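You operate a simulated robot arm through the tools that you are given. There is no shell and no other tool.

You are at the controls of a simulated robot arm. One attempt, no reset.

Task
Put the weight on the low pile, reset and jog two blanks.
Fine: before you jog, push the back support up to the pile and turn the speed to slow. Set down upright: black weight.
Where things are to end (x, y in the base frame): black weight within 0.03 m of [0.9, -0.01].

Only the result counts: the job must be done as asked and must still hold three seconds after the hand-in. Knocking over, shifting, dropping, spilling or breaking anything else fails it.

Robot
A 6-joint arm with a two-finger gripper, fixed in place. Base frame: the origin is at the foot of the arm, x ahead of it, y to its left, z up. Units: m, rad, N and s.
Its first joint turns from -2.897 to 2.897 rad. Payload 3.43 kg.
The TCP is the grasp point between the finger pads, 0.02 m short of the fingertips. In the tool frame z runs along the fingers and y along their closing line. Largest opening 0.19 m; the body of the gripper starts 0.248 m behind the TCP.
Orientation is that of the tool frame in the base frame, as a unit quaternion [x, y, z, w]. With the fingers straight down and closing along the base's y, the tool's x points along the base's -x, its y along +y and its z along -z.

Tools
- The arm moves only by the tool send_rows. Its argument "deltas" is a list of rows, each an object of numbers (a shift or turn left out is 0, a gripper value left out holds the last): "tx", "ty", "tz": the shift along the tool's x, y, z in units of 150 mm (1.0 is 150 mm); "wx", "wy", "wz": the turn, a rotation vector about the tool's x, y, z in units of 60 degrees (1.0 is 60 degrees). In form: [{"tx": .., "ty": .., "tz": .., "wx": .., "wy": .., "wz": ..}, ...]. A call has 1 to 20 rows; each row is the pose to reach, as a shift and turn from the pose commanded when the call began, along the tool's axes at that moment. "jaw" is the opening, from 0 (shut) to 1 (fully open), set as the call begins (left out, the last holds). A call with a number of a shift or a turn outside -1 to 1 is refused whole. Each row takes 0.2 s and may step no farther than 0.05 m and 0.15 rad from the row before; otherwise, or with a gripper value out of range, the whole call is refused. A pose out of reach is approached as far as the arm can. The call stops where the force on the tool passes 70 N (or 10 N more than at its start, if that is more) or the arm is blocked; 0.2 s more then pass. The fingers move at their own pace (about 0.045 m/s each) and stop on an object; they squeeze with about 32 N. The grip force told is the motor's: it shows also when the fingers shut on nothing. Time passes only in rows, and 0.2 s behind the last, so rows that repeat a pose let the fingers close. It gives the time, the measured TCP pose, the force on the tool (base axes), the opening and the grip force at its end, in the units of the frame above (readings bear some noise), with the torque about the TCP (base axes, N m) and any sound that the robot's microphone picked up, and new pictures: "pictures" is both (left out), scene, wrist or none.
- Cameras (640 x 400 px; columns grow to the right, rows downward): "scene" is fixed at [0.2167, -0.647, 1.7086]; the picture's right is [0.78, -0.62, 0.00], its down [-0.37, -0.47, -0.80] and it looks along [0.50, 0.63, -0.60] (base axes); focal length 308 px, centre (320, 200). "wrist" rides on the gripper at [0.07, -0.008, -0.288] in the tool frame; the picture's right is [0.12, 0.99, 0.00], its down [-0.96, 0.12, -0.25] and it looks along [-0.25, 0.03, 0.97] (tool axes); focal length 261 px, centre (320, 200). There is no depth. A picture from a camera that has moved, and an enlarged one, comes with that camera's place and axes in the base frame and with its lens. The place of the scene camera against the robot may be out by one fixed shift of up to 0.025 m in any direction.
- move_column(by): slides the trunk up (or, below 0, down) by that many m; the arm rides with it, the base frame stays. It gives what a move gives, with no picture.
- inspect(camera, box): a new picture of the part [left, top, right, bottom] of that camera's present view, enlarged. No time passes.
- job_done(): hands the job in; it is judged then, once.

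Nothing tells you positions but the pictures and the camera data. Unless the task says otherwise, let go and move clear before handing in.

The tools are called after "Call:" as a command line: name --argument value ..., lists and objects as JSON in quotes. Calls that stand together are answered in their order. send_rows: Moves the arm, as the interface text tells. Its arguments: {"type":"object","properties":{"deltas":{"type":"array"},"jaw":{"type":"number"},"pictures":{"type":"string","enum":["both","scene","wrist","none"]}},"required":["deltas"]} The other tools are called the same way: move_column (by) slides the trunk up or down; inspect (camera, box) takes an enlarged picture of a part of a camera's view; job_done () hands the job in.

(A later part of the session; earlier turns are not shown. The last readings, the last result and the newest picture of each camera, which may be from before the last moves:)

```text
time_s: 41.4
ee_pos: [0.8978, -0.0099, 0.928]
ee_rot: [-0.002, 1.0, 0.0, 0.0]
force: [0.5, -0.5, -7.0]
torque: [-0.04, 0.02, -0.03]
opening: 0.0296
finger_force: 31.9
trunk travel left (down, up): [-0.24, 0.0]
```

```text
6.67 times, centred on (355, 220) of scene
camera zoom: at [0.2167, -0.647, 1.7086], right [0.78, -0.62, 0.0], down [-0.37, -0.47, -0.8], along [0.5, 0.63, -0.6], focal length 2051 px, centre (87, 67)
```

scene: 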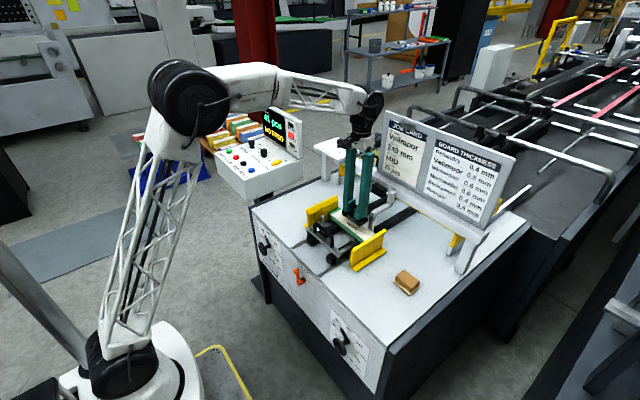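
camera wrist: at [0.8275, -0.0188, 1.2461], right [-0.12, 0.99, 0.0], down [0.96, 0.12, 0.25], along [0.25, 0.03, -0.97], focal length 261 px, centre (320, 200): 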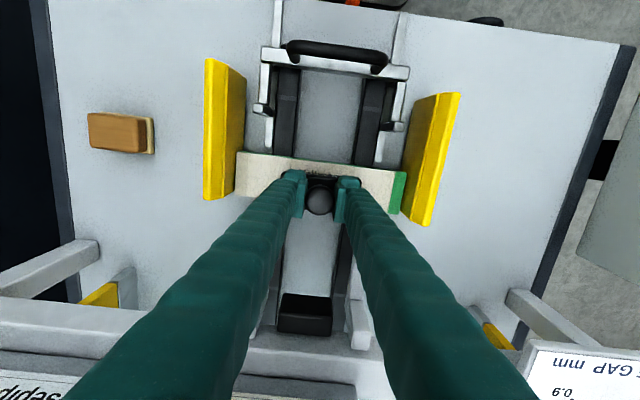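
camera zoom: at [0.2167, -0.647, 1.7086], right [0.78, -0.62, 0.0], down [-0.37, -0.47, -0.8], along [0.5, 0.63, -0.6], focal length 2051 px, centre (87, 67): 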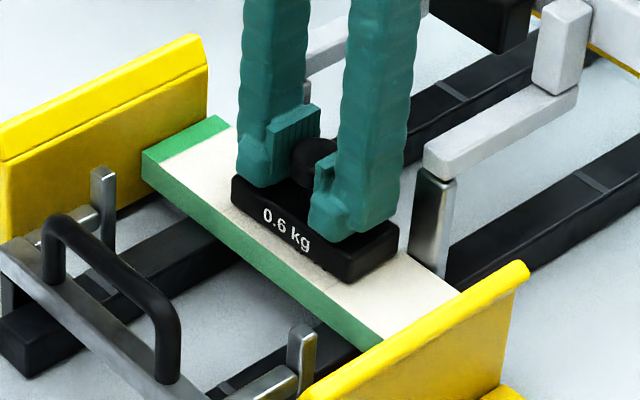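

Call:
send_rows --deltas '[{"tz": 0.01}, {"tz": 0.02}]' --jaw 0.0 --pictures "none"

Call:
send_rows --deltas '[{"tz": 0.01}, {"tz": 0.015}]' --jaw 0.0 --pictures "none"

Call:
inspect --camera "scene" --box '[320, 190, 390, 250]'

```text
time_s: 42.0
ee_pos: [0.8982, -0.0092, 0.9267]
ee_rot: [-0.002, 1.0, 0.0, 0.0]
force: [0.6, 0.1, -2.1]
torque: [0.01, 0.09, -0.07]
opening: 0.0297
finger_force: 31.6
trunk travel left (down, up): [-0.24, 0.0]
```

```text
time_s: 42.6
ee_pos: [0.898, -0.0103, 0.9264]
ee_rot: [-0.002, 1.0, 0.001, 0.002]
force: [0.0, -1.5, 24.8]
torque: [0.0, 0.3, -0.07]
opening: 0.0295
finger_force: 32.0
trunk travel left (down, up): [-0.24, 0.0]
```

```text
6.67 times, centred on (355, 220) of scene
camera zoom: at [0.2167, -0.647, 1.7086], right [0.78, -0.62, 0.0], down [-0.37, -0.47, -0.8], along [0.5, 0.63, -0.6], focal length 2051 px, centre (87, 67)
```

zoom: 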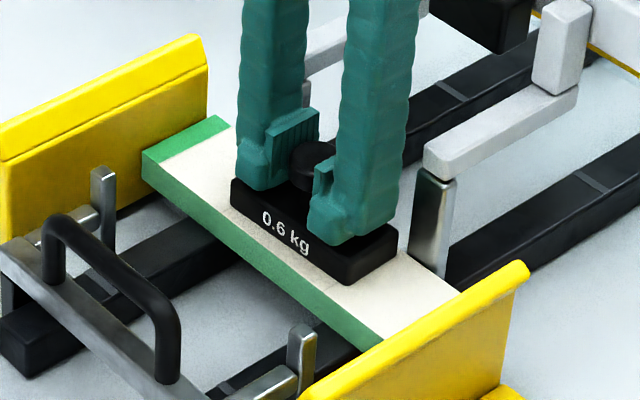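

The weight touches down at TCP z≈0.926. I relieve the press slightly, then release.

Call:
send_rows --deltas '[{"tz": -0.013}]' --jaw 0.0 --pictures "none"

Call:
send_rows --deltas '[{"tx": 0}, {"tx": 0}, {"tx": 0}]' --jaw 0.38 --pictures "wrist"

Call:
inspect --camera "wrist" --box '[250, 120, 390, 260]'

Call:
inspect --camera "scene" --box '[320, 190, 390, 250]'

```text
time_s: 43.0
ee_pos: [0.899, -0.0094, 0.926]
ee_rot: [-0.003, 1.0, 0.0, 0.001]
force: [3.3, -2.5, 17.6]
torque: [0.0, -0.28, -0.01]
opening: 0.0295
finger_force: 32.0
trunk travel left (down, up): [-0.24, 0.0]
```

```text
time_s: 43.8
ee_pos: [0.8971, -0.0079, 0.9253]
ee_rot: [-0.003, 1.0, -0.001, 0.0]
force: [0.0, 1.3, -0.6]
torque: [-0.04, 0.02, 0.02]
opening: 0.0721
finger_force: 0.0
trunk travel left (down, up): [-0.24, 0.0]
camera wrist: at [0.8269, -0.0183, 1.2128], right [-0.12, 0.99, 0.0], down [0.96, 0.12, 0.25], along [0.25, 0.03, -0.97], focal length 261 px, centre (320, 200)
```

wrist: 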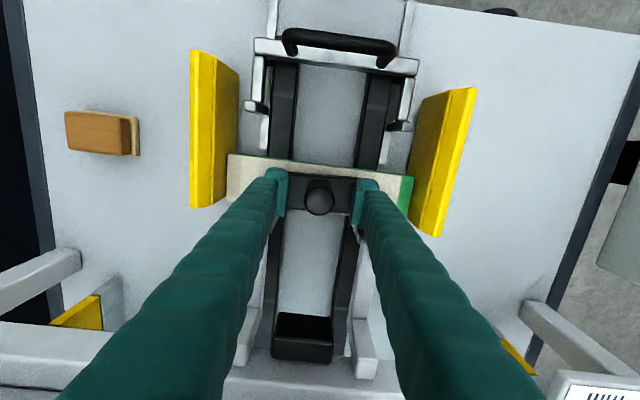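

```text
2.86 times, centred on (320, 190) of wrist
camera zoom: at [0.8269, -0.0183, 1.2128], right [-0.12, 0.99, 0.0], down [0.96, 0.12, 0.25], along [0.25, 0.03, -0.97], focal length 745 px, centre (320, 229)
```

zoom: 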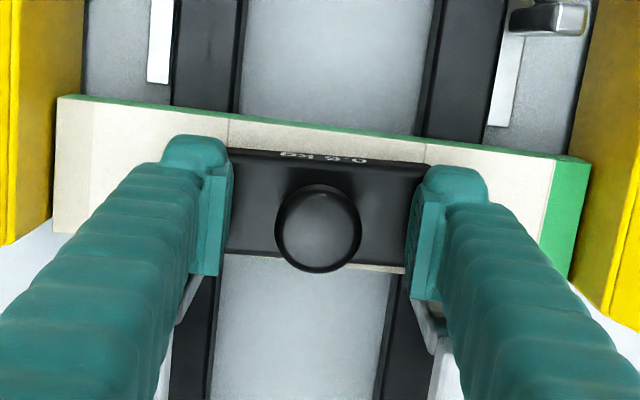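

```text
6.67 times, centred on (355, 220) of scene
camera zoom: at [0.2167, -0.647, 1.7086], right [0.78, -0.62, 0.0], down [-0.37, -0.47, -0.8], along [0.5, 0.63, -0.6], focal length 2051 px, centre (87, 67)
```

zoom: 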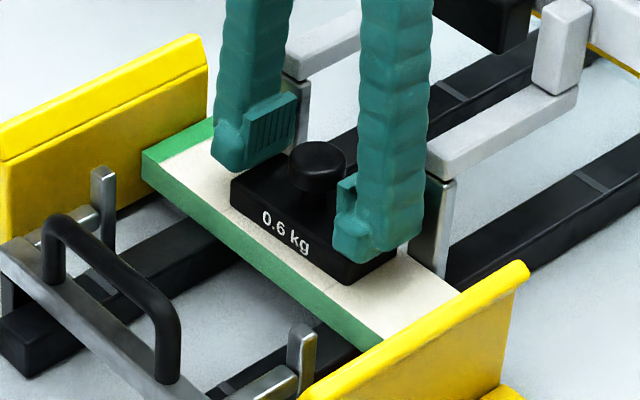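

The weight stands upright on the pile at about (0.898, -0.009). I lift straight off and back away to look at the back support.

Call:
send_rows --deltas '[{"tz": -0.2}, {"tz": -0.45}, {"tz": -0.75}, {"tz": -1.0}]' --jaw 0.38 --pictures "none"

Call:
send_rows --deltas '[{"tx": 0.25}, {"tx": 0.5}, {"tx": 0.75}, {"tx": 1.0}]' --jaw 0.6 --pictures "wrist"

Call:
inspect --camera "wrist" --box '[230, 120, 410, 310]'

Call:
inspect --camera "scene" --box '[290, 180, 400, 280]'

```text
time_s: 44.8
ee_pos: [0.8983, -0.0098, 1.0764]
ee_rot: [-0.002, 1.0, 0.0, 0.0]
force: [0.5, -0.7, -1.1]
torque: [-0.03, -0.03, -0.02]
opening: 0.0724
finger_force: 0.1
trunk travel left (down, up): [-0.24, 0.0]
```

```text
time_s: 45.8
ee_pos: [0.7481, -0.0101, 1.0737]
ee_rot: [-0.003, 1.0, 0.0, -0.001]
force: [0.5, 0.0, -1.2]
torque: [-0.01, 0.17, -0.02]
opening: 0.1142
finger_force: 0.0
trunk travel left (down, up): [-0.24, 0.0]
camera wrist: at [0.6776, -0.0189, 1.3615], right [-0.12, 0.99, 0.0], down [0.96, 0.12, 0.25], along [0.24, 0.03, -0.97], focal length 261 px, centre (320, 200)
```

wrist: 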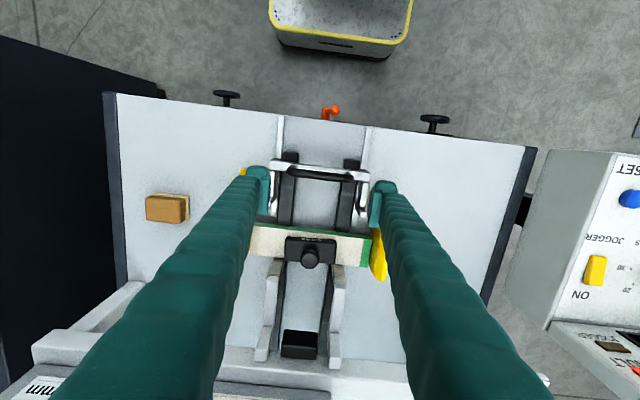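

```text
2.11 times, centred on (320, 215) of wrist
camera zoom: at [0.6776, -0.0189, 1.3615], right [-0.12, 0.99, 0.0], down [0.96, 0.12, 0.25], along [0.24, 0.03, -0.97], focal length 549 px, centre (320, 168)
```

zoom: 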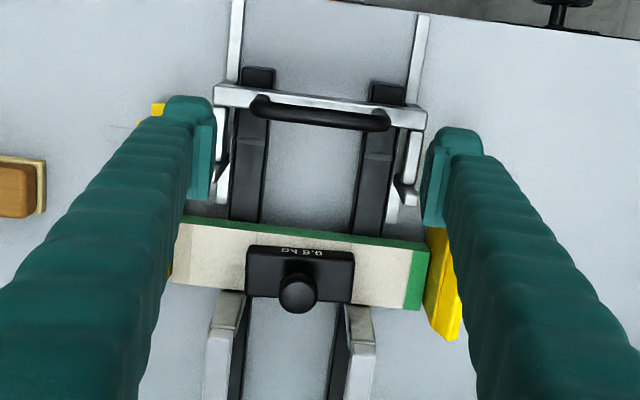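

```text
4.00 times, centred on (345, 230) of scene
camera zoom: at [0.2167, -0.647, 1.7086], right [0.78, -0.62, 0.0], down [-0.37, -0.47, -0.8], along [0.5, 0.63, -0.6], focal length 1230 px, centre (220, 80)
```

zoom: 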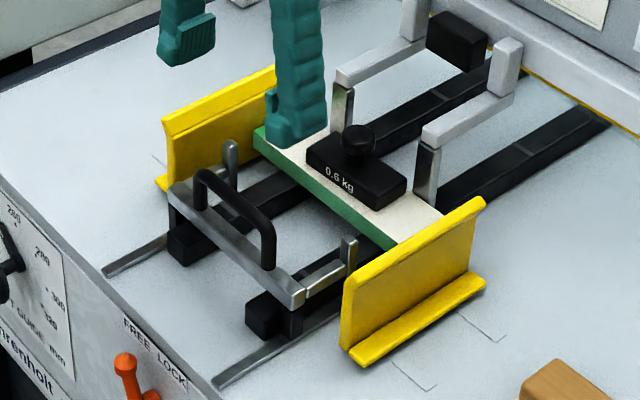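

The back support's handle is near (0.742, -0.01, 0.925), and its two pads stop at about x≈0.812, some 5 cm short of the pile's back edge (0.862). With the fingers shut I'll come down behind the handle.

Call:
send_rows --deltas '[{"tx": 0.2}, {"tx": 0.4}, {"tx": 0.4}, {"tx": 0.4, "tz": 0.25}, {"tx": 0.4, "tz": 0.5}, {"tx": 0.4, "tz": 0.75}, {"tx": 0.4, "tz": 0.97}]' --jaw 0.0 --pictures "both"

Call:
inspect --camera "wrist" --box '[220, 100, 420, 320]'

Call:
inspect --camera "scene" --box '[290, 180, 400, 280]'

```text
time_s: 47.4
ee_pos: [0.6901, -0.0116, 0.9286]
ee_rot: [-0.003, 1.0, -0.001, 0.0]
force: [-0.8, -0.3, 1.0]
torque: [-0.04, -0.09, 0.01]
opening: 0.0002
finger_force: 25.6
trunk travel left (down, up): [-0.24, 0.0]
camera wrist: at [0.6185, -0.0215, 1.2172], right [-0.12, 0.99, 0.0], down [0.96, 0.12, 0.25], along [0.25, 0.03, -0.97], focal length 261 px, centre (320, 200)
```

scene: 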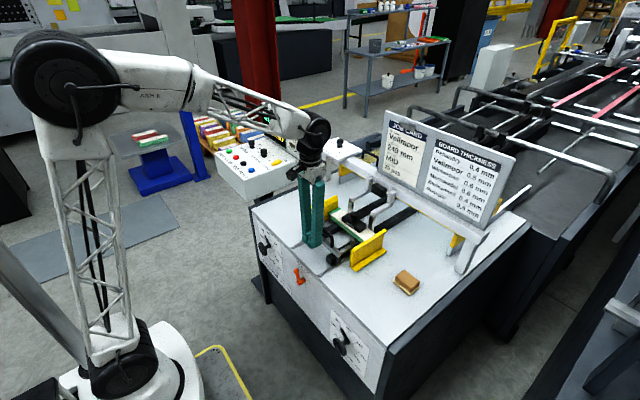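
wrist: 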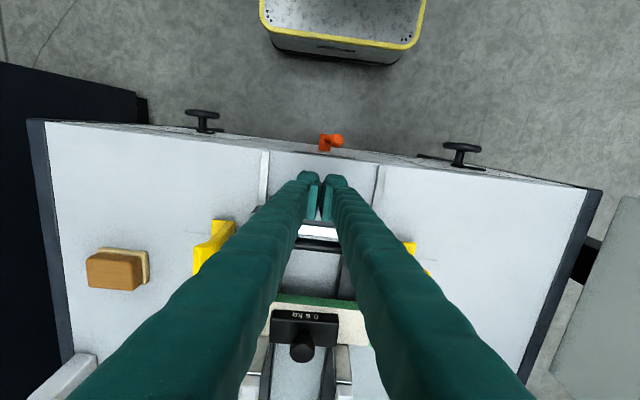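

```text
1.82 times, centred on (320, 210) of wrist
camera zoom: at [0.6185, -0.0215, 1.2172], right [-0.12, 0.99, 0.0], down [0.96, 0.12, 0.25], along [0.25, 0.03, -0.97], focal length 474 px, centre (320, 182)
```

zoom: 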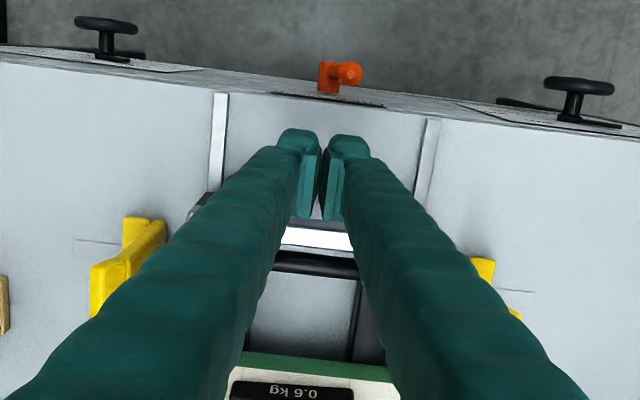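

```text
4.00 times, centred on (345, 230) of scene
camera zoom: at [0.2167, -0.647, 1.7086], right [0.78, -0.62, 0.0], down [-0.37, -0.47, -0.8], along [0.5, 0.63, -0.6], focal length 1230 px, centre (220, 80)
```

zoom: 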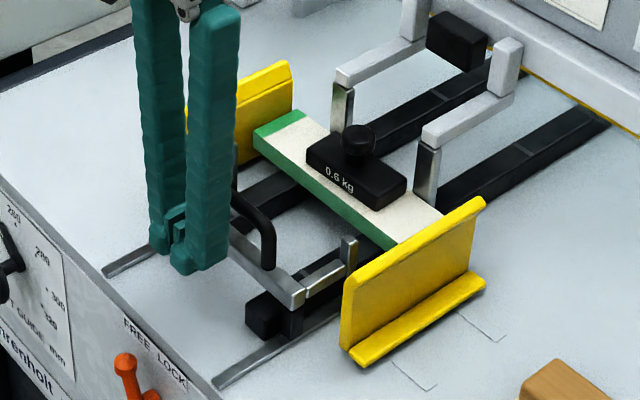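

Call:
send_rows --deltas '[{"tx": -0.05}, {"tx": -0.1}, {"tx": -0.15}, {"tx": -0.2}]' --jaw 0.0 --pictures "none"

Call:
inspect --camera "scene" --box '[290, 180, 400, 280]'

```text
time_s: 48.4
ee_pos: [0.7183, -0.01, 0.9289]
ee_rot: [-0.003, 1.0, 0.0, 0.0]
force: [0.0, 0.2, 0.8]
torque: [0.03, -0.03, -0.01]
opening: 0.0
finger_force: 32.2
trunk travel left (down, up): [-0.24, 0.0]
```

```text
4.00 times, centred on (345, 230) of scene
camera zoom: at [0.2167, -0.647, 1.7086], right [0.78, -0.62, 0.0], down [-0.37, -0.47, -0.8], along [0.5, 0.63, -0.6], focal length 1230 px, centre (220, 80)
```

zoom: 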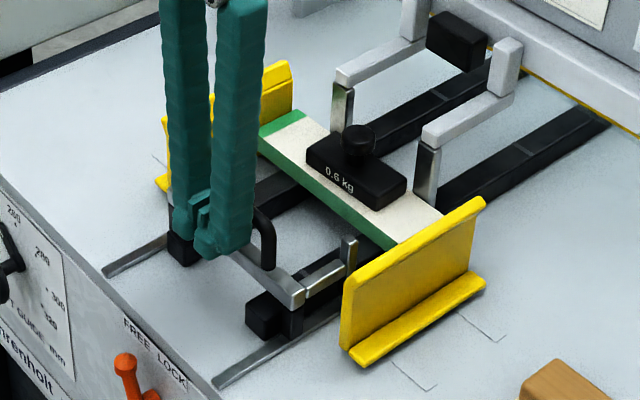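

Call:
send_rows --deltas '[{"tx": -0.04}, {"tx": -0.08}, {"tx": -0.12}]' --jaw 0.0 --pictures "none"

Call:
inspect --camera "scene" --box '[290, 180, 400, 280]'

```text
time_s: 49.2
ee_pos: [0.7354, -0.0098, 0.9304]
ee_rot: [-0.003, 1.0, 0.0, -0.001]
force: [0.5, -0.3, 0.3]
torque: [0.0, 0.0, 0.0]
opening: 0.0001
finger_force: 32.0
trunk travel left (down, up): [-0.24, 0.0]
```

```text
4.00 times, centred on (345, 230) of scene
camera zoom: at [0.2167, -0.647, 1.7086], right [0.78, -0.62, 0.0], down [-0.37, -0.47, -0.8], along [0.5, 0.63, -0.6], focal length 1230 px, centre (220, 80)
```

zoom: 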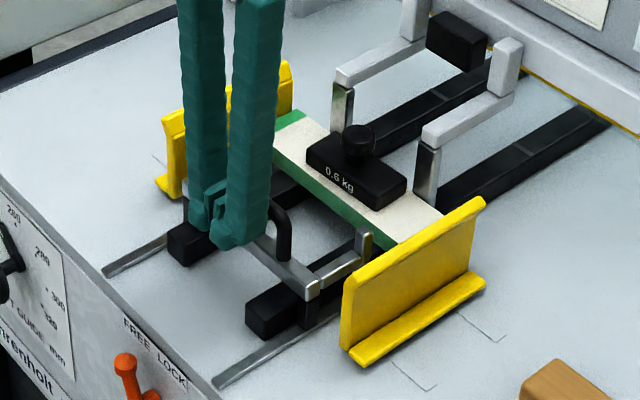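

The support slides easily with the handle. I keep pushing in small steps.

Call:
send_rows --deltas '[{"tx": -0.03}, {"tx": -0.06}, {"tx": -0.09}]' --jaw 0.0 --pictures "wrist"

Call:
inspect --camera "scene" --box '[310, 195, 380, 265]'

Call:
inspect --camera "wrist" --box '[220, 100, 420, 320]'

```text
time_s: 50.0
ee_pos: [0.7483, -0.0105, 0.9292]
ee_rot: [-0.003, 1.0, -0.001, 0.0]
force: [-0.1, 0.0, 0.1]
torque: [0.02, -0.02, -0.01]
opening: 0.0
finger_force: 32.4
trunk travel left (down, up): [-0.24, 0.0]
camera wrist: at [0.6776, -0.0197, 1.2171], right [-0.12, 0.99, 0.0], down [0.96, 0.12, 0.25], along [0.25, 0.03, -0.97], focal length 261 px, centre (320, 200)
```

wrist: 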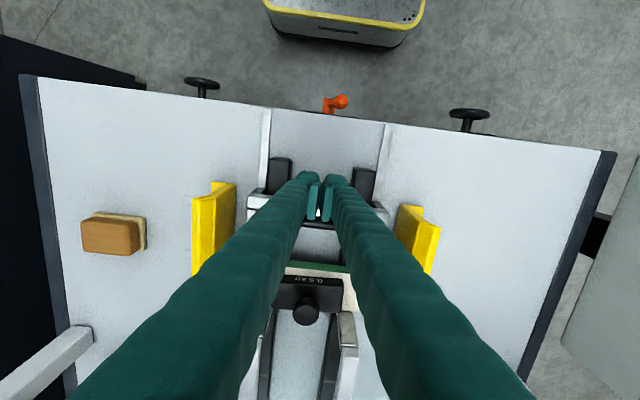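

```text
5.71 times, centred on (345, 230) of scene
camera zoom: at [0.2167, -0.647, 1.7086], right [0.78, -0.62, 0.0], down [-0.37, -0.47, -0.8], along [0.5, 0.63, -0.6], focal length 1758 px, centre (177, 29)
```

zoom: 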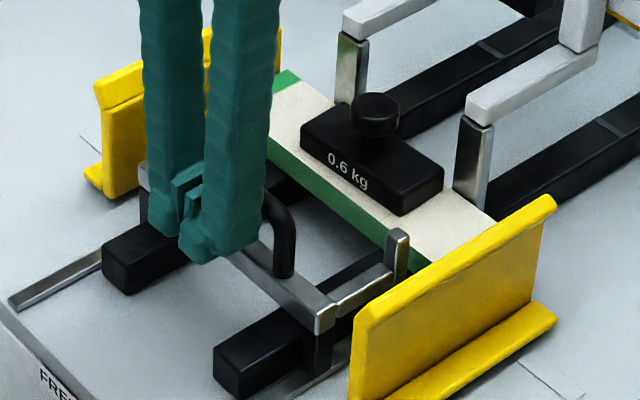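

```text
1.82 times, centred on (320, 210) of wrist
camera zoom: at [0.6776, -0.0197, 1.2171], right [-0.12, 0.99, 0.0], down [0.96, 0.12, 0.25], along [0.25, 0.03, -0.97], focal length 474 px, centre (320, 182)
```

zoom: 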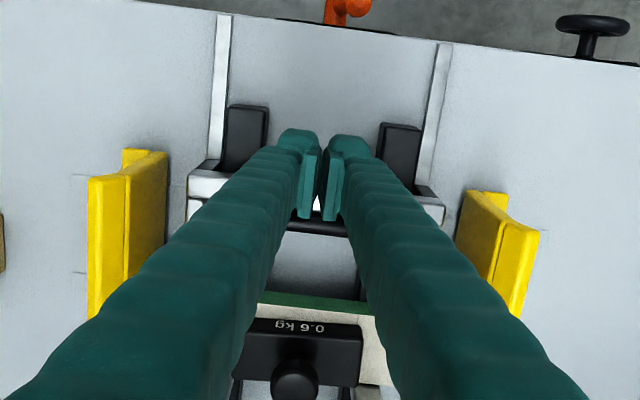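

Call:
send_rows --deltas '[{"tx": -0.02}, {"tx": -0.04}]' --jaw 0.0 --pictures "none"

Call:
inspect --camera "scene" --box '[325, 205, 375, 255]'

```text
time_s: 50.6
ee_pos: [0.7564, -0.0104, 0.9294]
ee_rot: [-0.002, 1.0, 0.0, 0.0]
force: [0.1, -0.5, -0.3]
torque: [0.0, -0.01, -0.03]
opening: 0.0
finger_force: 32.2
trunk travel left (down, up): [-0.24, 0.0]
```

```text
8.00 times, centred on (350, 230) of scene
camera zoom: at [0.2167, -0.647, 1.7086], right [0.78, -0.62, 0.0], down [-0.37, -0.47, -0.8], along [0.5, 0.63, -0.6], focal length 2461 px, centre (80, -40)
```

zoom: 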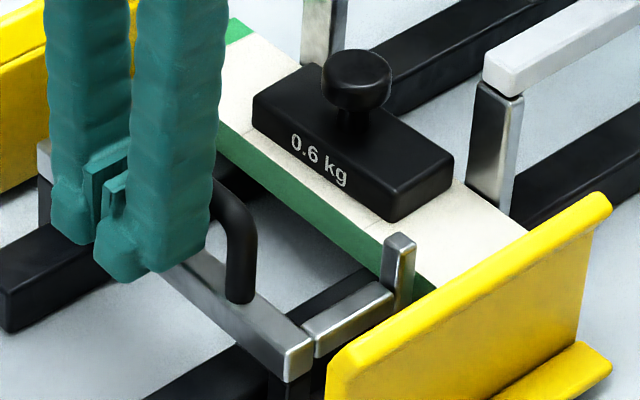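

Call:
send_rows --deltas '[{"tx": -0.015}, {"tx": -0.03}]' --jaw 0.0 --pictures "none"

Call:
inspect --camera "scene" --box '[325, 205, 375, 255]'

```text
time_s: 51.2
ee_pos: [0.7594, -0.0107, 0.9315]
ee_rot: [-0.002, 1.0, 0.0, 0.0]
force: [-0.8, 0.6, -1.0]
torque: [0.01, -0.02, -0.02]
opening: 0.0002
finger_force: 32.2
trunk travel left (down, up): [-0.24, 0.0]
```

```text
8.00 times, centred on (350, 230) of scene
camera zoom: at [0.2167, -0.647, 1.7086], right [0.78, -0.62, 0.0], down [-0.37, -0.47, -0.8], along [0.5, 0.63, -0.6], focal length 2461 px, centre (80, -40)
```

zoom: 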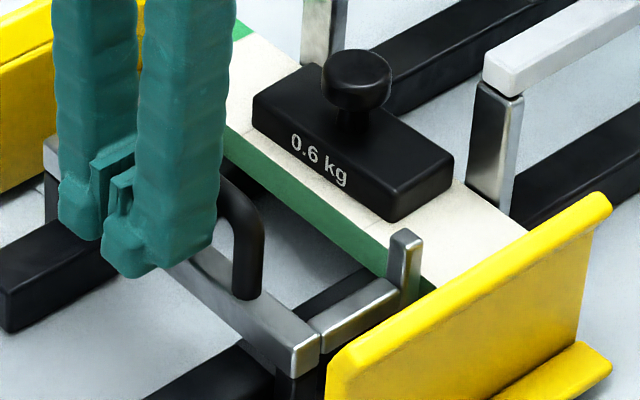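

Call:
send_rows --deltas '[{"tx": -0.015}, {"tx": -0.03}]' --jaw 0.0 --pictures "none"

Call:
inspect --camera "scene" --box '[325, 205, 375, 255]'

```text
time_s: 51.8
ee_pos: [0.7649, -0.0103, 0.9303]
ee_rot: [-0.003, 1.0, 0.0, 0.0]
force: [-1.4, -0.1, -0.2]
torque: [0.02, -0.03, -0.01]
opening: 0.0003
finger_force: 31.7
trunk travel left (down, up): [-0.24, 0.0]
```

```text
8.00 times, centred on (350, 230) of scene
camera zoom: at [0.2167, -0.647, 1.7086], right [0.78, -0.62, 0.0], down [-0.37, -0.47, -0.8], along [0.5, 0.63, -0.6], focal length 2461 px, centre (80, -40)
```

zoom: 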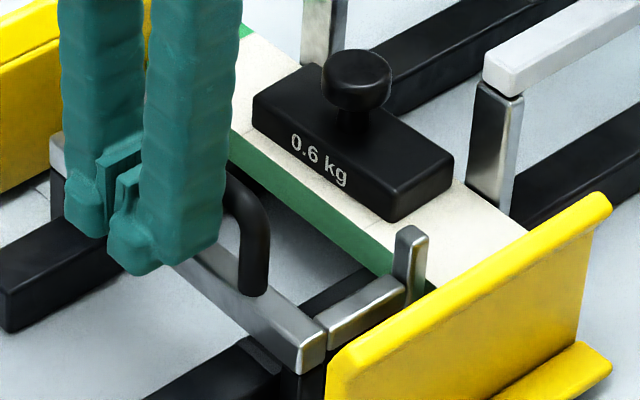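

Call:
send_rows --deltas '[{"tx": -0.007}, {"tx": -0.014}]' --jaw 0.0 --pictures "none"

Call:
inspect --camera "scene" --box '[325, 205, 375, 255]'

```text
time_s: 52.4
ee_pos: [0.7664, -0.0099, 0.9299]
ee_rot: [-0.003, 1.0, 0.0, 0.0]
force: [-0.1, 0.7, -0.4]
torque: [0.0, 0.0, -0.01]
opening: 0.0003
finger_force: 31.9
trunk travel left (down, up): [-0.24, 0.0]
```

```text
8.00 times, centred on (350, 230) of scene
camera zoom: at [0.2167, -0.647, 1.7086], right [0.78, -0.62, 0.0], down [-0.37, -0.47, -0.8], along [0.5, 0.63, -0.6], focal length 2461 px, centre (80, -40)
```

zoom: 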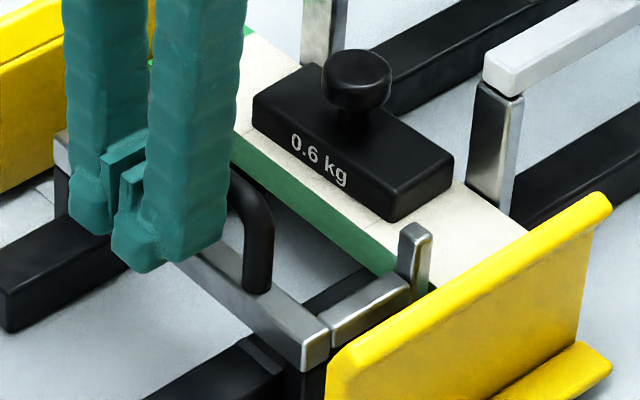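

Call:
inspect --camera "scene" --box '[362, 225, 386, 245]'

Call:
inspect --camera "scene" --box '[325, 195, 350, 225]'

Call:
send_rows --deltas '[{"tx": -0.007}, {"tx": -0.014}]' --jaw 0.0 --pictures "wrist"

Call:
inspect --camera "scene" --box '[362, 225, 386, 245]'

```text
16.00 times, centred on (374, 235) of scene
camera zoom: at [0.2167, -0.647, 1.7086], right [0.78, -0.62, 0.0], down [-0.37, -0.47, -0.8], along [0.5, 0.63, -0.6], focal length 4922 px, centre (-544, -360)
```

zoom: 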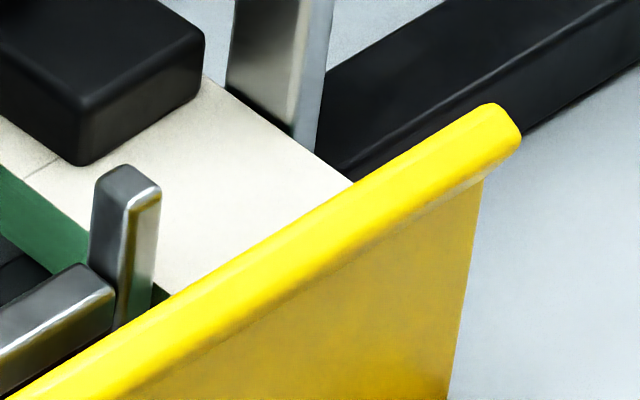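

```text
13.33 times, centred on (338, 210) of scene
camera zoom: at [0.2167, -0.647, 1.7086], right [0.78, -0.62, 0.0], down [-0.37, -0.47, -0.8], along [0.5, 0.63, -0.6], focal length 4102 px, centre (87, 67)
```

zoom: 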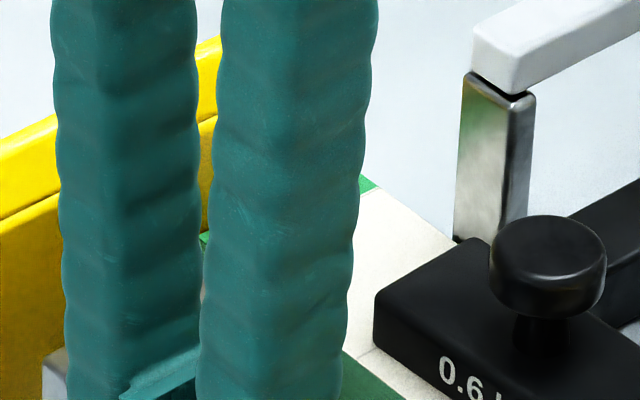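

```text
time_s: 53.0
ee_pos: [0.7702, -0.01, 0.9297]
ee_rot: [-0.003, 1.0, 0.0, 0.0]
force: [-1.0, -0.5, 0.4]
torque: [0.01, -0.02, -0.04]
opening: 0.0
finger_force: 33.0
trunk travel left (down, up): [-0.24, 0.0]
camera wrist: at [0.6975, -0.019, 1.2175], right [-0.12, 0.99, 0.0], down [0.96, 0.12, 0.25], along [0.25, 0.03, -0.97], focal length 261 px, centre (320, 200)
```

wrist: 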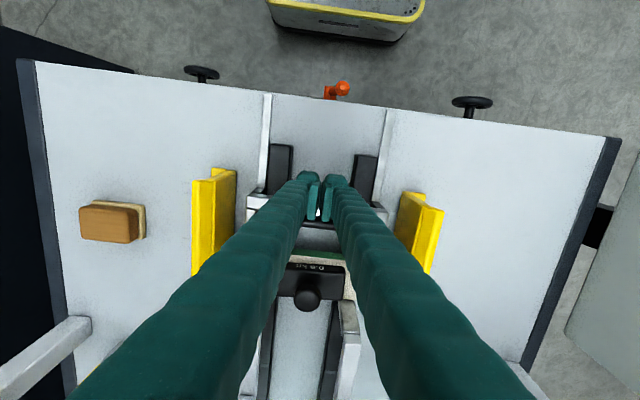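

```text
16.00 times, centred on (374, 235) of scene
camera zoom: at [0.2167, -0.647, 1.7086], right [0.78, -0.62, 0.0], down [-0.37, -0.47, -0.8], along [0.5, 0.63, -0.6], focal length 4922 px, centre (-544, -360)
```

zoom: 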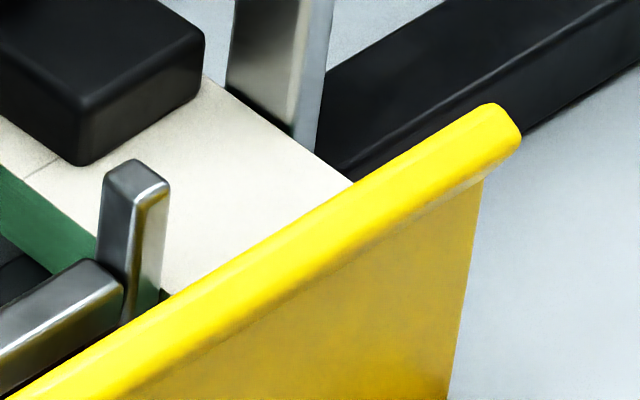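

Call:
send_rows --deltas '[{"tx": -0.01}]' --jaw 0.0 --pictures "none"

Call:
inspect --camera "scene" --box '[362, 225, 386, 245]'

Call:
send_rows --deltas '[{"tx": -0.01}]' --jaw 0.0 --pictures "none"

Call:
inspect --camera "scene" --box '[362, 225, 386, 245]'

```text
time_s: 53.4
ee_pos: [0.7701, -0.0093, 0.9298]
ee_rot: [-0.002, 1.0, 0.0, -0.001]
force: [-6.5, 0.2, -0.4]
torque: [-0.03, -0.03, 0.04]
opening: 0.0062
finger_force: 34.2
trunk travel left (down, up): [-0.24, 0.0]
```

```text
16.00 times, centred on (374, 235) of scene
camera zoom: at [0.2167, -0.647, 1.7086], right [0.78, -0.62, 0.0], down [-0.37, -0.47, -0.8], along [0.5, 0.63, -0.6], focal length 4922 px, centre (-544, -360)
```

zoom: 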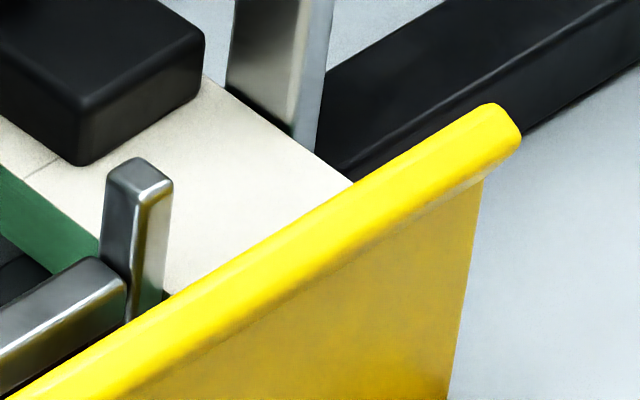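

```text
time_s: 53.8
ee_pos: [0.7711, -0.0097, 0.9306]
ee_rot: [-0.003, 1.0, 0.0, 0.0]
force: [-14.4, -0.1, -1.8]
torque: [-0.03, -0.12, -0.03]
opening: 0.0058
finger_force: 34.4
trunk travel left (down, up): [-0.24, 0.0]
```

```text
16.00 times, centred on (374, 235) of scene
camera zoom: at [0.2167, -0.647, 1.7086], right [0.78, -0.62, 0.0], down [-0.37, -0.47, -0.8], along [0.5, 0.63, -0.6], focal length 4922 px, centre (-544, -360)
```

zoom: 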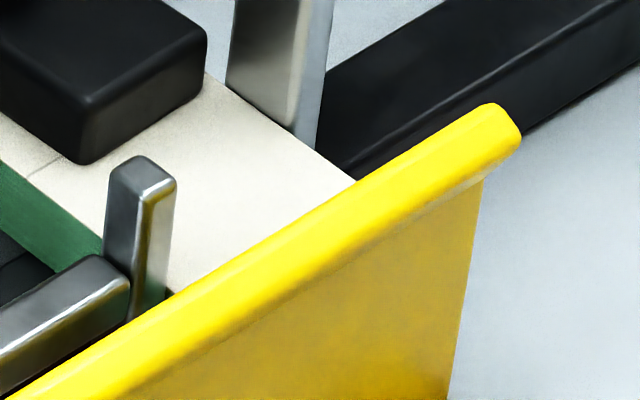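

The force rose to about 14 N: the pads now touch the pile. I back the fingers away from the handle and lift clear.

Call:
send_rows --deltas '[{"tx": 0.05}, {"tx": 0.12}, {"tx": 0.3}]' --jaw 0.0 --pictures "none"

Call:
send_rows --deltas '[{"tz": -0.25}, {"tz": -0.5}, {"tz": -0.75}, {"tz": -1.0}]' --jaw 0.7 --pictures "both"

Call:
inspect --camera "wrist" --box '[230, 120, 410, 310]'

Call:
inspect --camera "scene" --box '[310, 190, 390, 260]'

```text
time_s: 54.6
ee_pos: [0.7272, -0.0112, 0.9296]
ee_rot: [-0.003, 1.0, 0.0, 0.001]
force: [0.4, -0.1, -0.5]
torque: [-0.02, 0.11, -0.02]
opening: 0.0
finger_force: 34.3
trunk travel left (down, up): [-0.24, 0.0]
```

```text
time_s: 55.6
ee_pos: [0.728, -0.0109, 1.0806]
ee_rot: [-0.002, 1.0, 0.0, -0.001]
force: [1.0, -0.2, 1.0]
torque: [0.03, 0.05, -0.01]
opening: 0.0877
finger_force: 0.0
trunk travel left (down, up): [-0.24, 0.0]
camera wrist: at [0.6568, -0.0198, 1.3673], right [-0.12, 0.99, 0.0], down [0.96, 0.12, 0.25], along [0.24, 0.03, -0.97], focal length 261 px, centre (320, 200)
```

scene: 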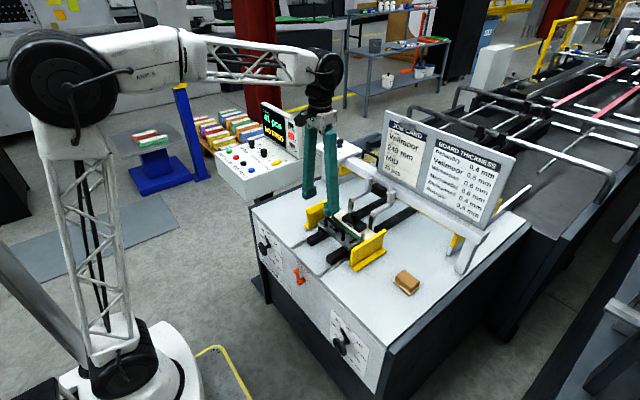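
wrist: 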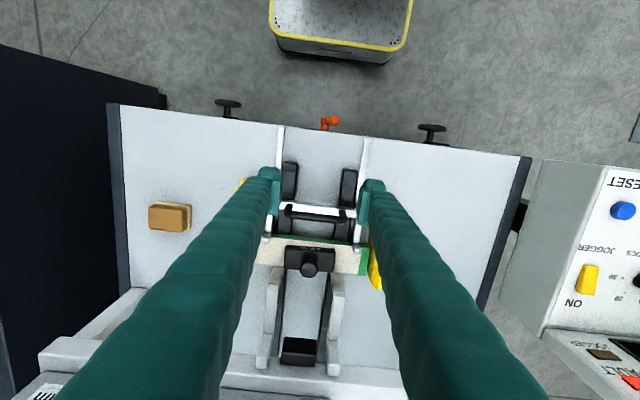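

```text
2.11 times, centred on (320, 215) of wrist
camera zoom: at [0.6568, -0.0198, 1.3673], right [-0.12, 0.99, 0.0], down [0.96, 0.12, 0.25], along [0.24, 0.03, -0.97], focal length 549 px, centre (320, 168)
```

zoom: 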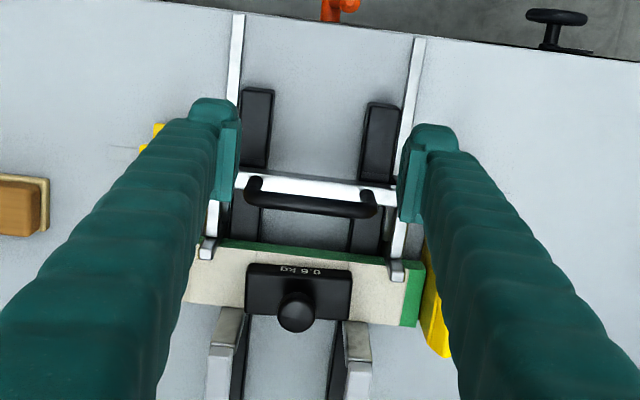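

```text
5.71 times, centred on (350, 225) of scene
camera zoom: at [0.2167, -0.647, 1.7086], right [0.78, -0.62, 0.0], down [-0.37, -0.47, -0.8], along [0.5, 0.63, -0.6], focal length 1758 px, centre (149, 57)
```

zoom: 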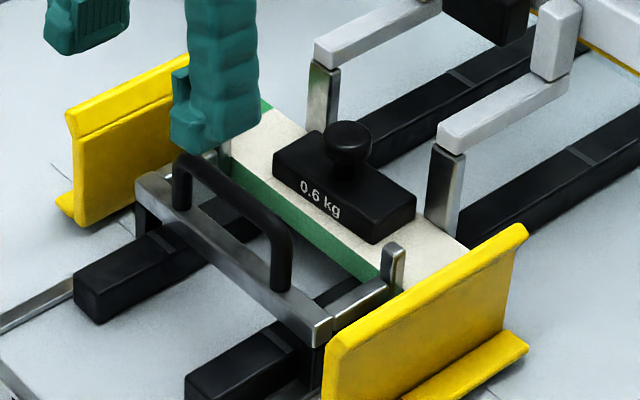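

The weight stands upright on the pile and the support pads touch its back edge. Next I go to the RESET button at about (0.711, 0.467) with shut fingers.

Call:
send_rows --deltas '[{"ty": 0.25}, {"ty": 0.5}, {"ty": 0.75}, {"ty": 1.0}]' --jaw 0.0 --pictures "none"

Call:
send_rows --deltas '[{"ty": 0.25}, {"ty": 0.5}, {"ty": 0.75}, {"ty": 1.0}]' --jaw 0.0 --pictures "none"

Call:
send_rows --deltas '[{"ty": 0.25}, {"ty": 0.5}, {"ty": 0.75}, {"ty": 0.95}]' --jaw 0.0 --pictures "both"

```text
time_s: 56.6
ee_pos: [0.7278, 0.14, 1.0813]
ee_rot: [-0.002, 1.0, 0.0, 0.0]
force: [-0.1, -0.4, 0.4]
torque: [0.17, -0.01, -0.03]
opening: 0.0
finger_force: 2.1
trunk travel left (down, up): [-0.24, 0.0]
```

```text
time_s: 57.6
ee_pos: [0.7241, 0.29, 1.0794]
ee_rot: [-0.003, 1.0, 0.0, 0.0]
force: [0.2, 0.5, 0.8]
torque: [0.11, 0.01, 0.0]
opening: 0.0002
finger_force: 31.9
trunk travel left (down, up): [-0.24, 0.0]
```

```text
time_s: 58.6
ee_pos: [0.7234, 0.4339, 1.08]
ee_rot: [-0.002, 1.0, 0.0, 0.0]
force: [0.0, -0.2, 0.0]
torque: [0.09, -0.01, -0.02]
opening: 0.0004
finger_force: 32.2
trunk travel left (down, up): [-0.24, 0.0]
camera wrist: at [0.6525, 0.4242, 1.3686], right [-0.12, 0.99, 0.0], down [0.96, 0.12, 0.25], along [0.25, 0.03, -0.97], focal length 261 px, centre (320, 200)
```

scene: 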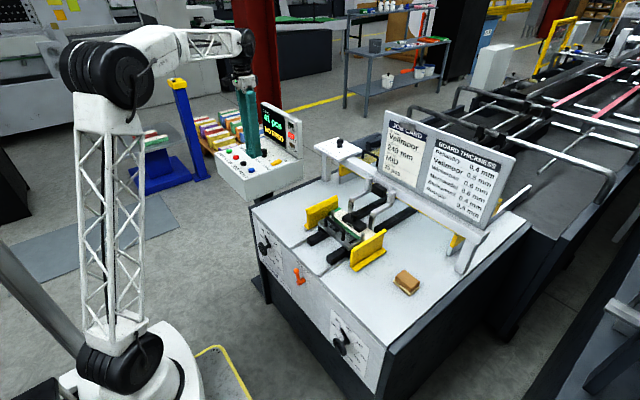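
wrist: 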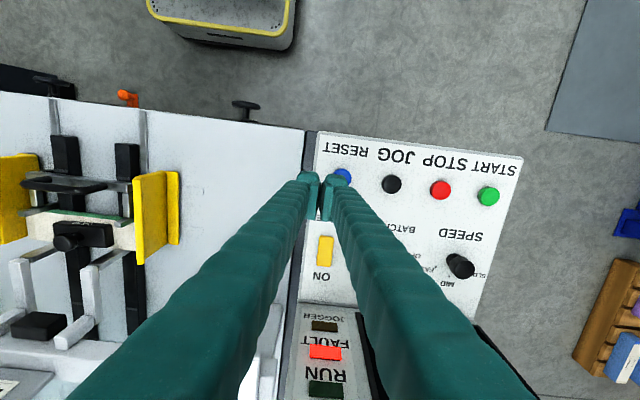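

Call:
send_rows --deltas '[{"tx": 0.076, "ty": 0.21}, {"tx": 0.076, "ty": 0.21, "tz": 0.18}, {"tx": 0.076, "ty": 0.21, "tz": 0.367}]' --jaw 0.0 --pictures "both"

Call:
inspect --camera "scene" --box '[220, 110, 290, 180]'

Call:
inspect --camera "wrist" --box '[280, 120, 420, 240]'

```text
time_s: 59.4
ee_pos: [0.7119, 0.4621, 1.0264]
ee_rot: [-0.002, 1.0, 0.001, 0.0]
force: [-0.2, 0.6, -0.4]
torque: [0.04, -0.06, 0.0]
opening: 0.0001
finger_force: 32.0
trunk travel left (down, up): [-0.24, 0.0]
camera wrist: at [0.6401, 0.4532, 1.3139], right [-0.12, 0.99, 0.0], down [0.96, 0.12, 0.25], along [0.25, 0.03, -0.97], focal length 261 px, centre (320, 200)
```

scene: 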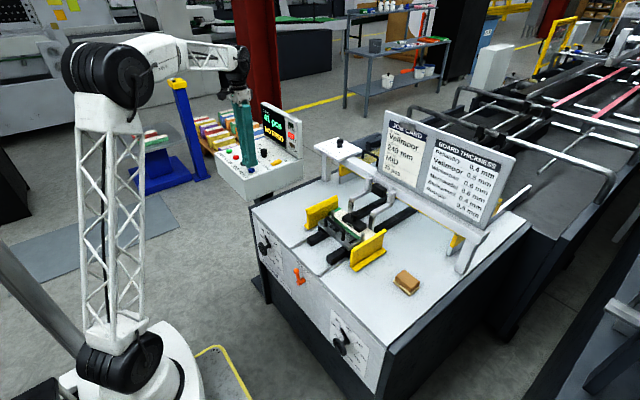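
wrist: 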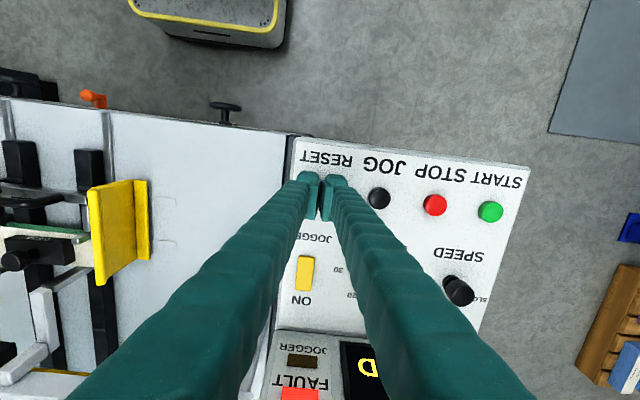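

```text
5.71 times, centred on (255, 145) of scene
camera zoom: at [0.2167, -0.647, 1.7086], right [0.78, -0.62, 0.0], down [-0.37, -0.47, -0.8], along [0.5, 0.63, -0.6], focal length 1758 px, centre (691, 514)
```

zoom: 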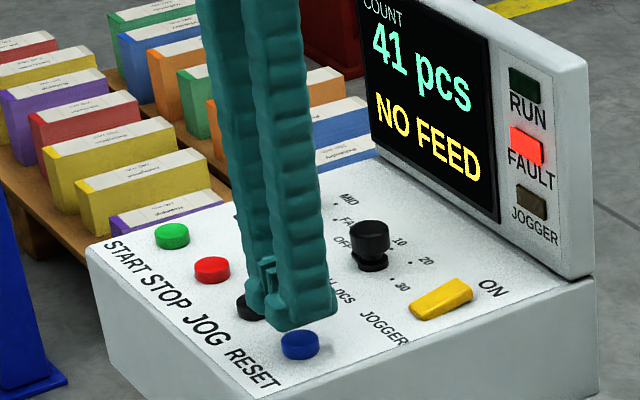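

```text
3.33 times, centred on (350, 180) of wrist
camera zoom: at [0.6401, 0.4532, 1.3139], right [-0.12, 0.99, 0.0], down [0.96, 0.12, 0.25], along [0.25, 0.03, -0.97], focal length 869 px, centre (220, 267)
```

zoom: 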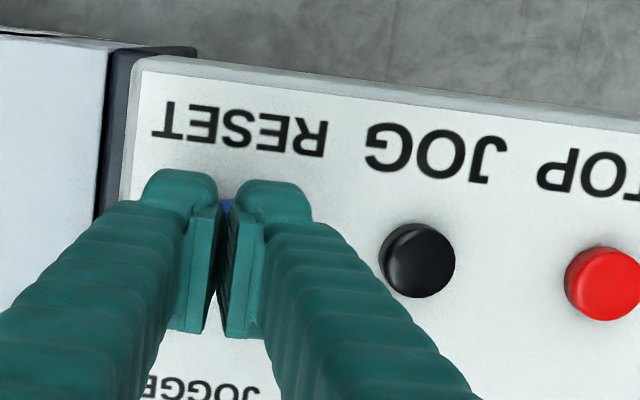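

The fingertips are right above RESET. I press in small steps, watching force, sound and screen.

Call:
send_rows --deltas '[{"tz": 0.04}, {"tz": 0.08}, {"tz": 0.12}]' --jaw 0.0 --pictures "none"

Call:
inspect --camera "scene" --box '[220, 110, 290, 180]'

```text
time_s: 60.2
ee_pos: [0.7126, 0.4631, 1.0084]
ee_rot: [-0.002, 1.0, 0.0, 0.0]
force: [1.2, 0.7, 0.1]
torque: [-0.02, -0.04, 0.01]
opening: 0.0001
finger_force: 31.5
trunk travel left (down, up): [-0.24, 0.0]
```

```text
5.71 times, centred on (255, 145) of scene
camera zoom: at [0.2167, -0.647, 1.7086], right [0.78, -0.62, 0.0], down [-0.37, -0.47, -0.8], along [0.5, 0.63, -0.6], focal length 1758 px, centre (691, 514)
```

zoom: 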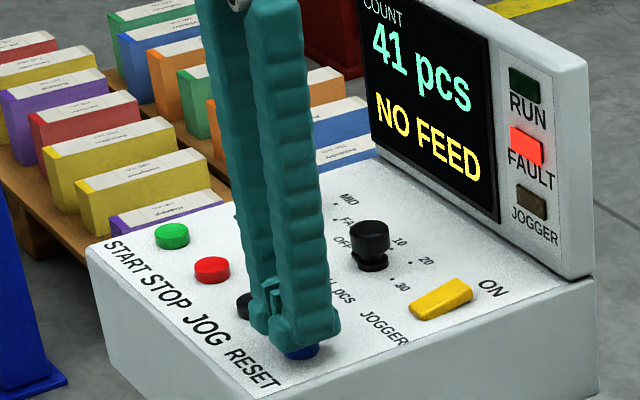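

Call:
send_rows --deltas '[{"tz": 0.02}, {"tz": 0.03}]' --jaw 0.0 --pictures "none"

Call:
inspect --camera "scene" --box '[220, 110, 290, 180]'

```text
time_s: 60.8
ee_pos: [0.7139, 0.4637, 1.0025]
ee_rot: [-0.003, 1.0, 0.0, 0.0]
force: [-0.3, 0.2, -0.9]
torque: [0.02, -0.01, 0.01]
opening: 0.0
finger_force: 32.1
trunk travel left (down, up): [-0.24, 0.0]
```

```text
5.71 times, centred on (255, 145) of scene
camera zoom: at [0.2167, -0.647, 1.7086], right [0.78, -0.62, 0.0], down [-0.37, -0.47, -0.8], along [0.5, 0.63, -0.6], focal length 1758 px, centre (691, 514)
```

zoom: 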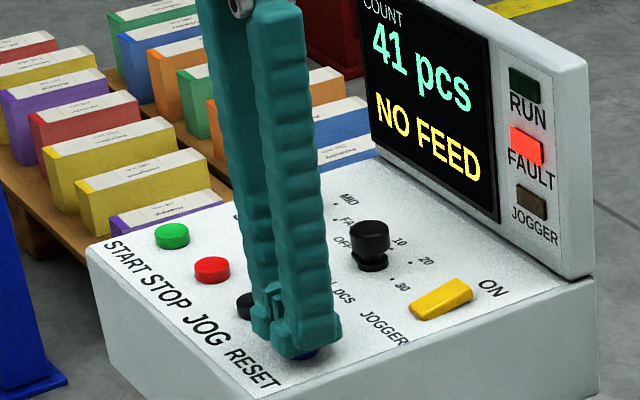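

Call:
send_rows --deltas '[{"tz": 0.015}, {"tz": 0.025}]' --jaw 0.0 --pictures "none"

Call:
inspect --camera "scene" --box '[220, 110, 290, 180]'

```text
time_s: 61.4
ee_pos: [0.714, 0.4635, 0.9988]
ee_rot: [-0.003, 1.0, 0.0, 0.001]
force: [1.5, 0.0, 1.7]
torque: [0.07, 0.0, -0.05]
opening: 0.0
finger_force: 31.5
trunk travel left (down, up): [-0.24, 0.0]
heard: click
```

```text
5.71 times, centred on (255, 145) of scene
camera zoom: at [0.2167, -0.647, 1.7086], right [0.78, -0.62, 0.0], down [-0.37, -0.47, -0.8], along [0.5, 0.63, -0.6], focal length 1758 px, centre (691, 514)
```

zoom: 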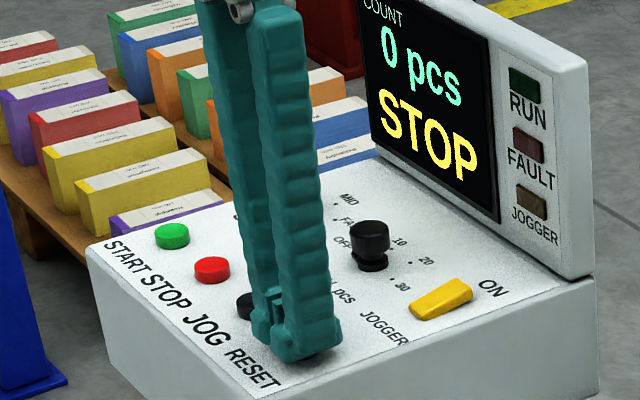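

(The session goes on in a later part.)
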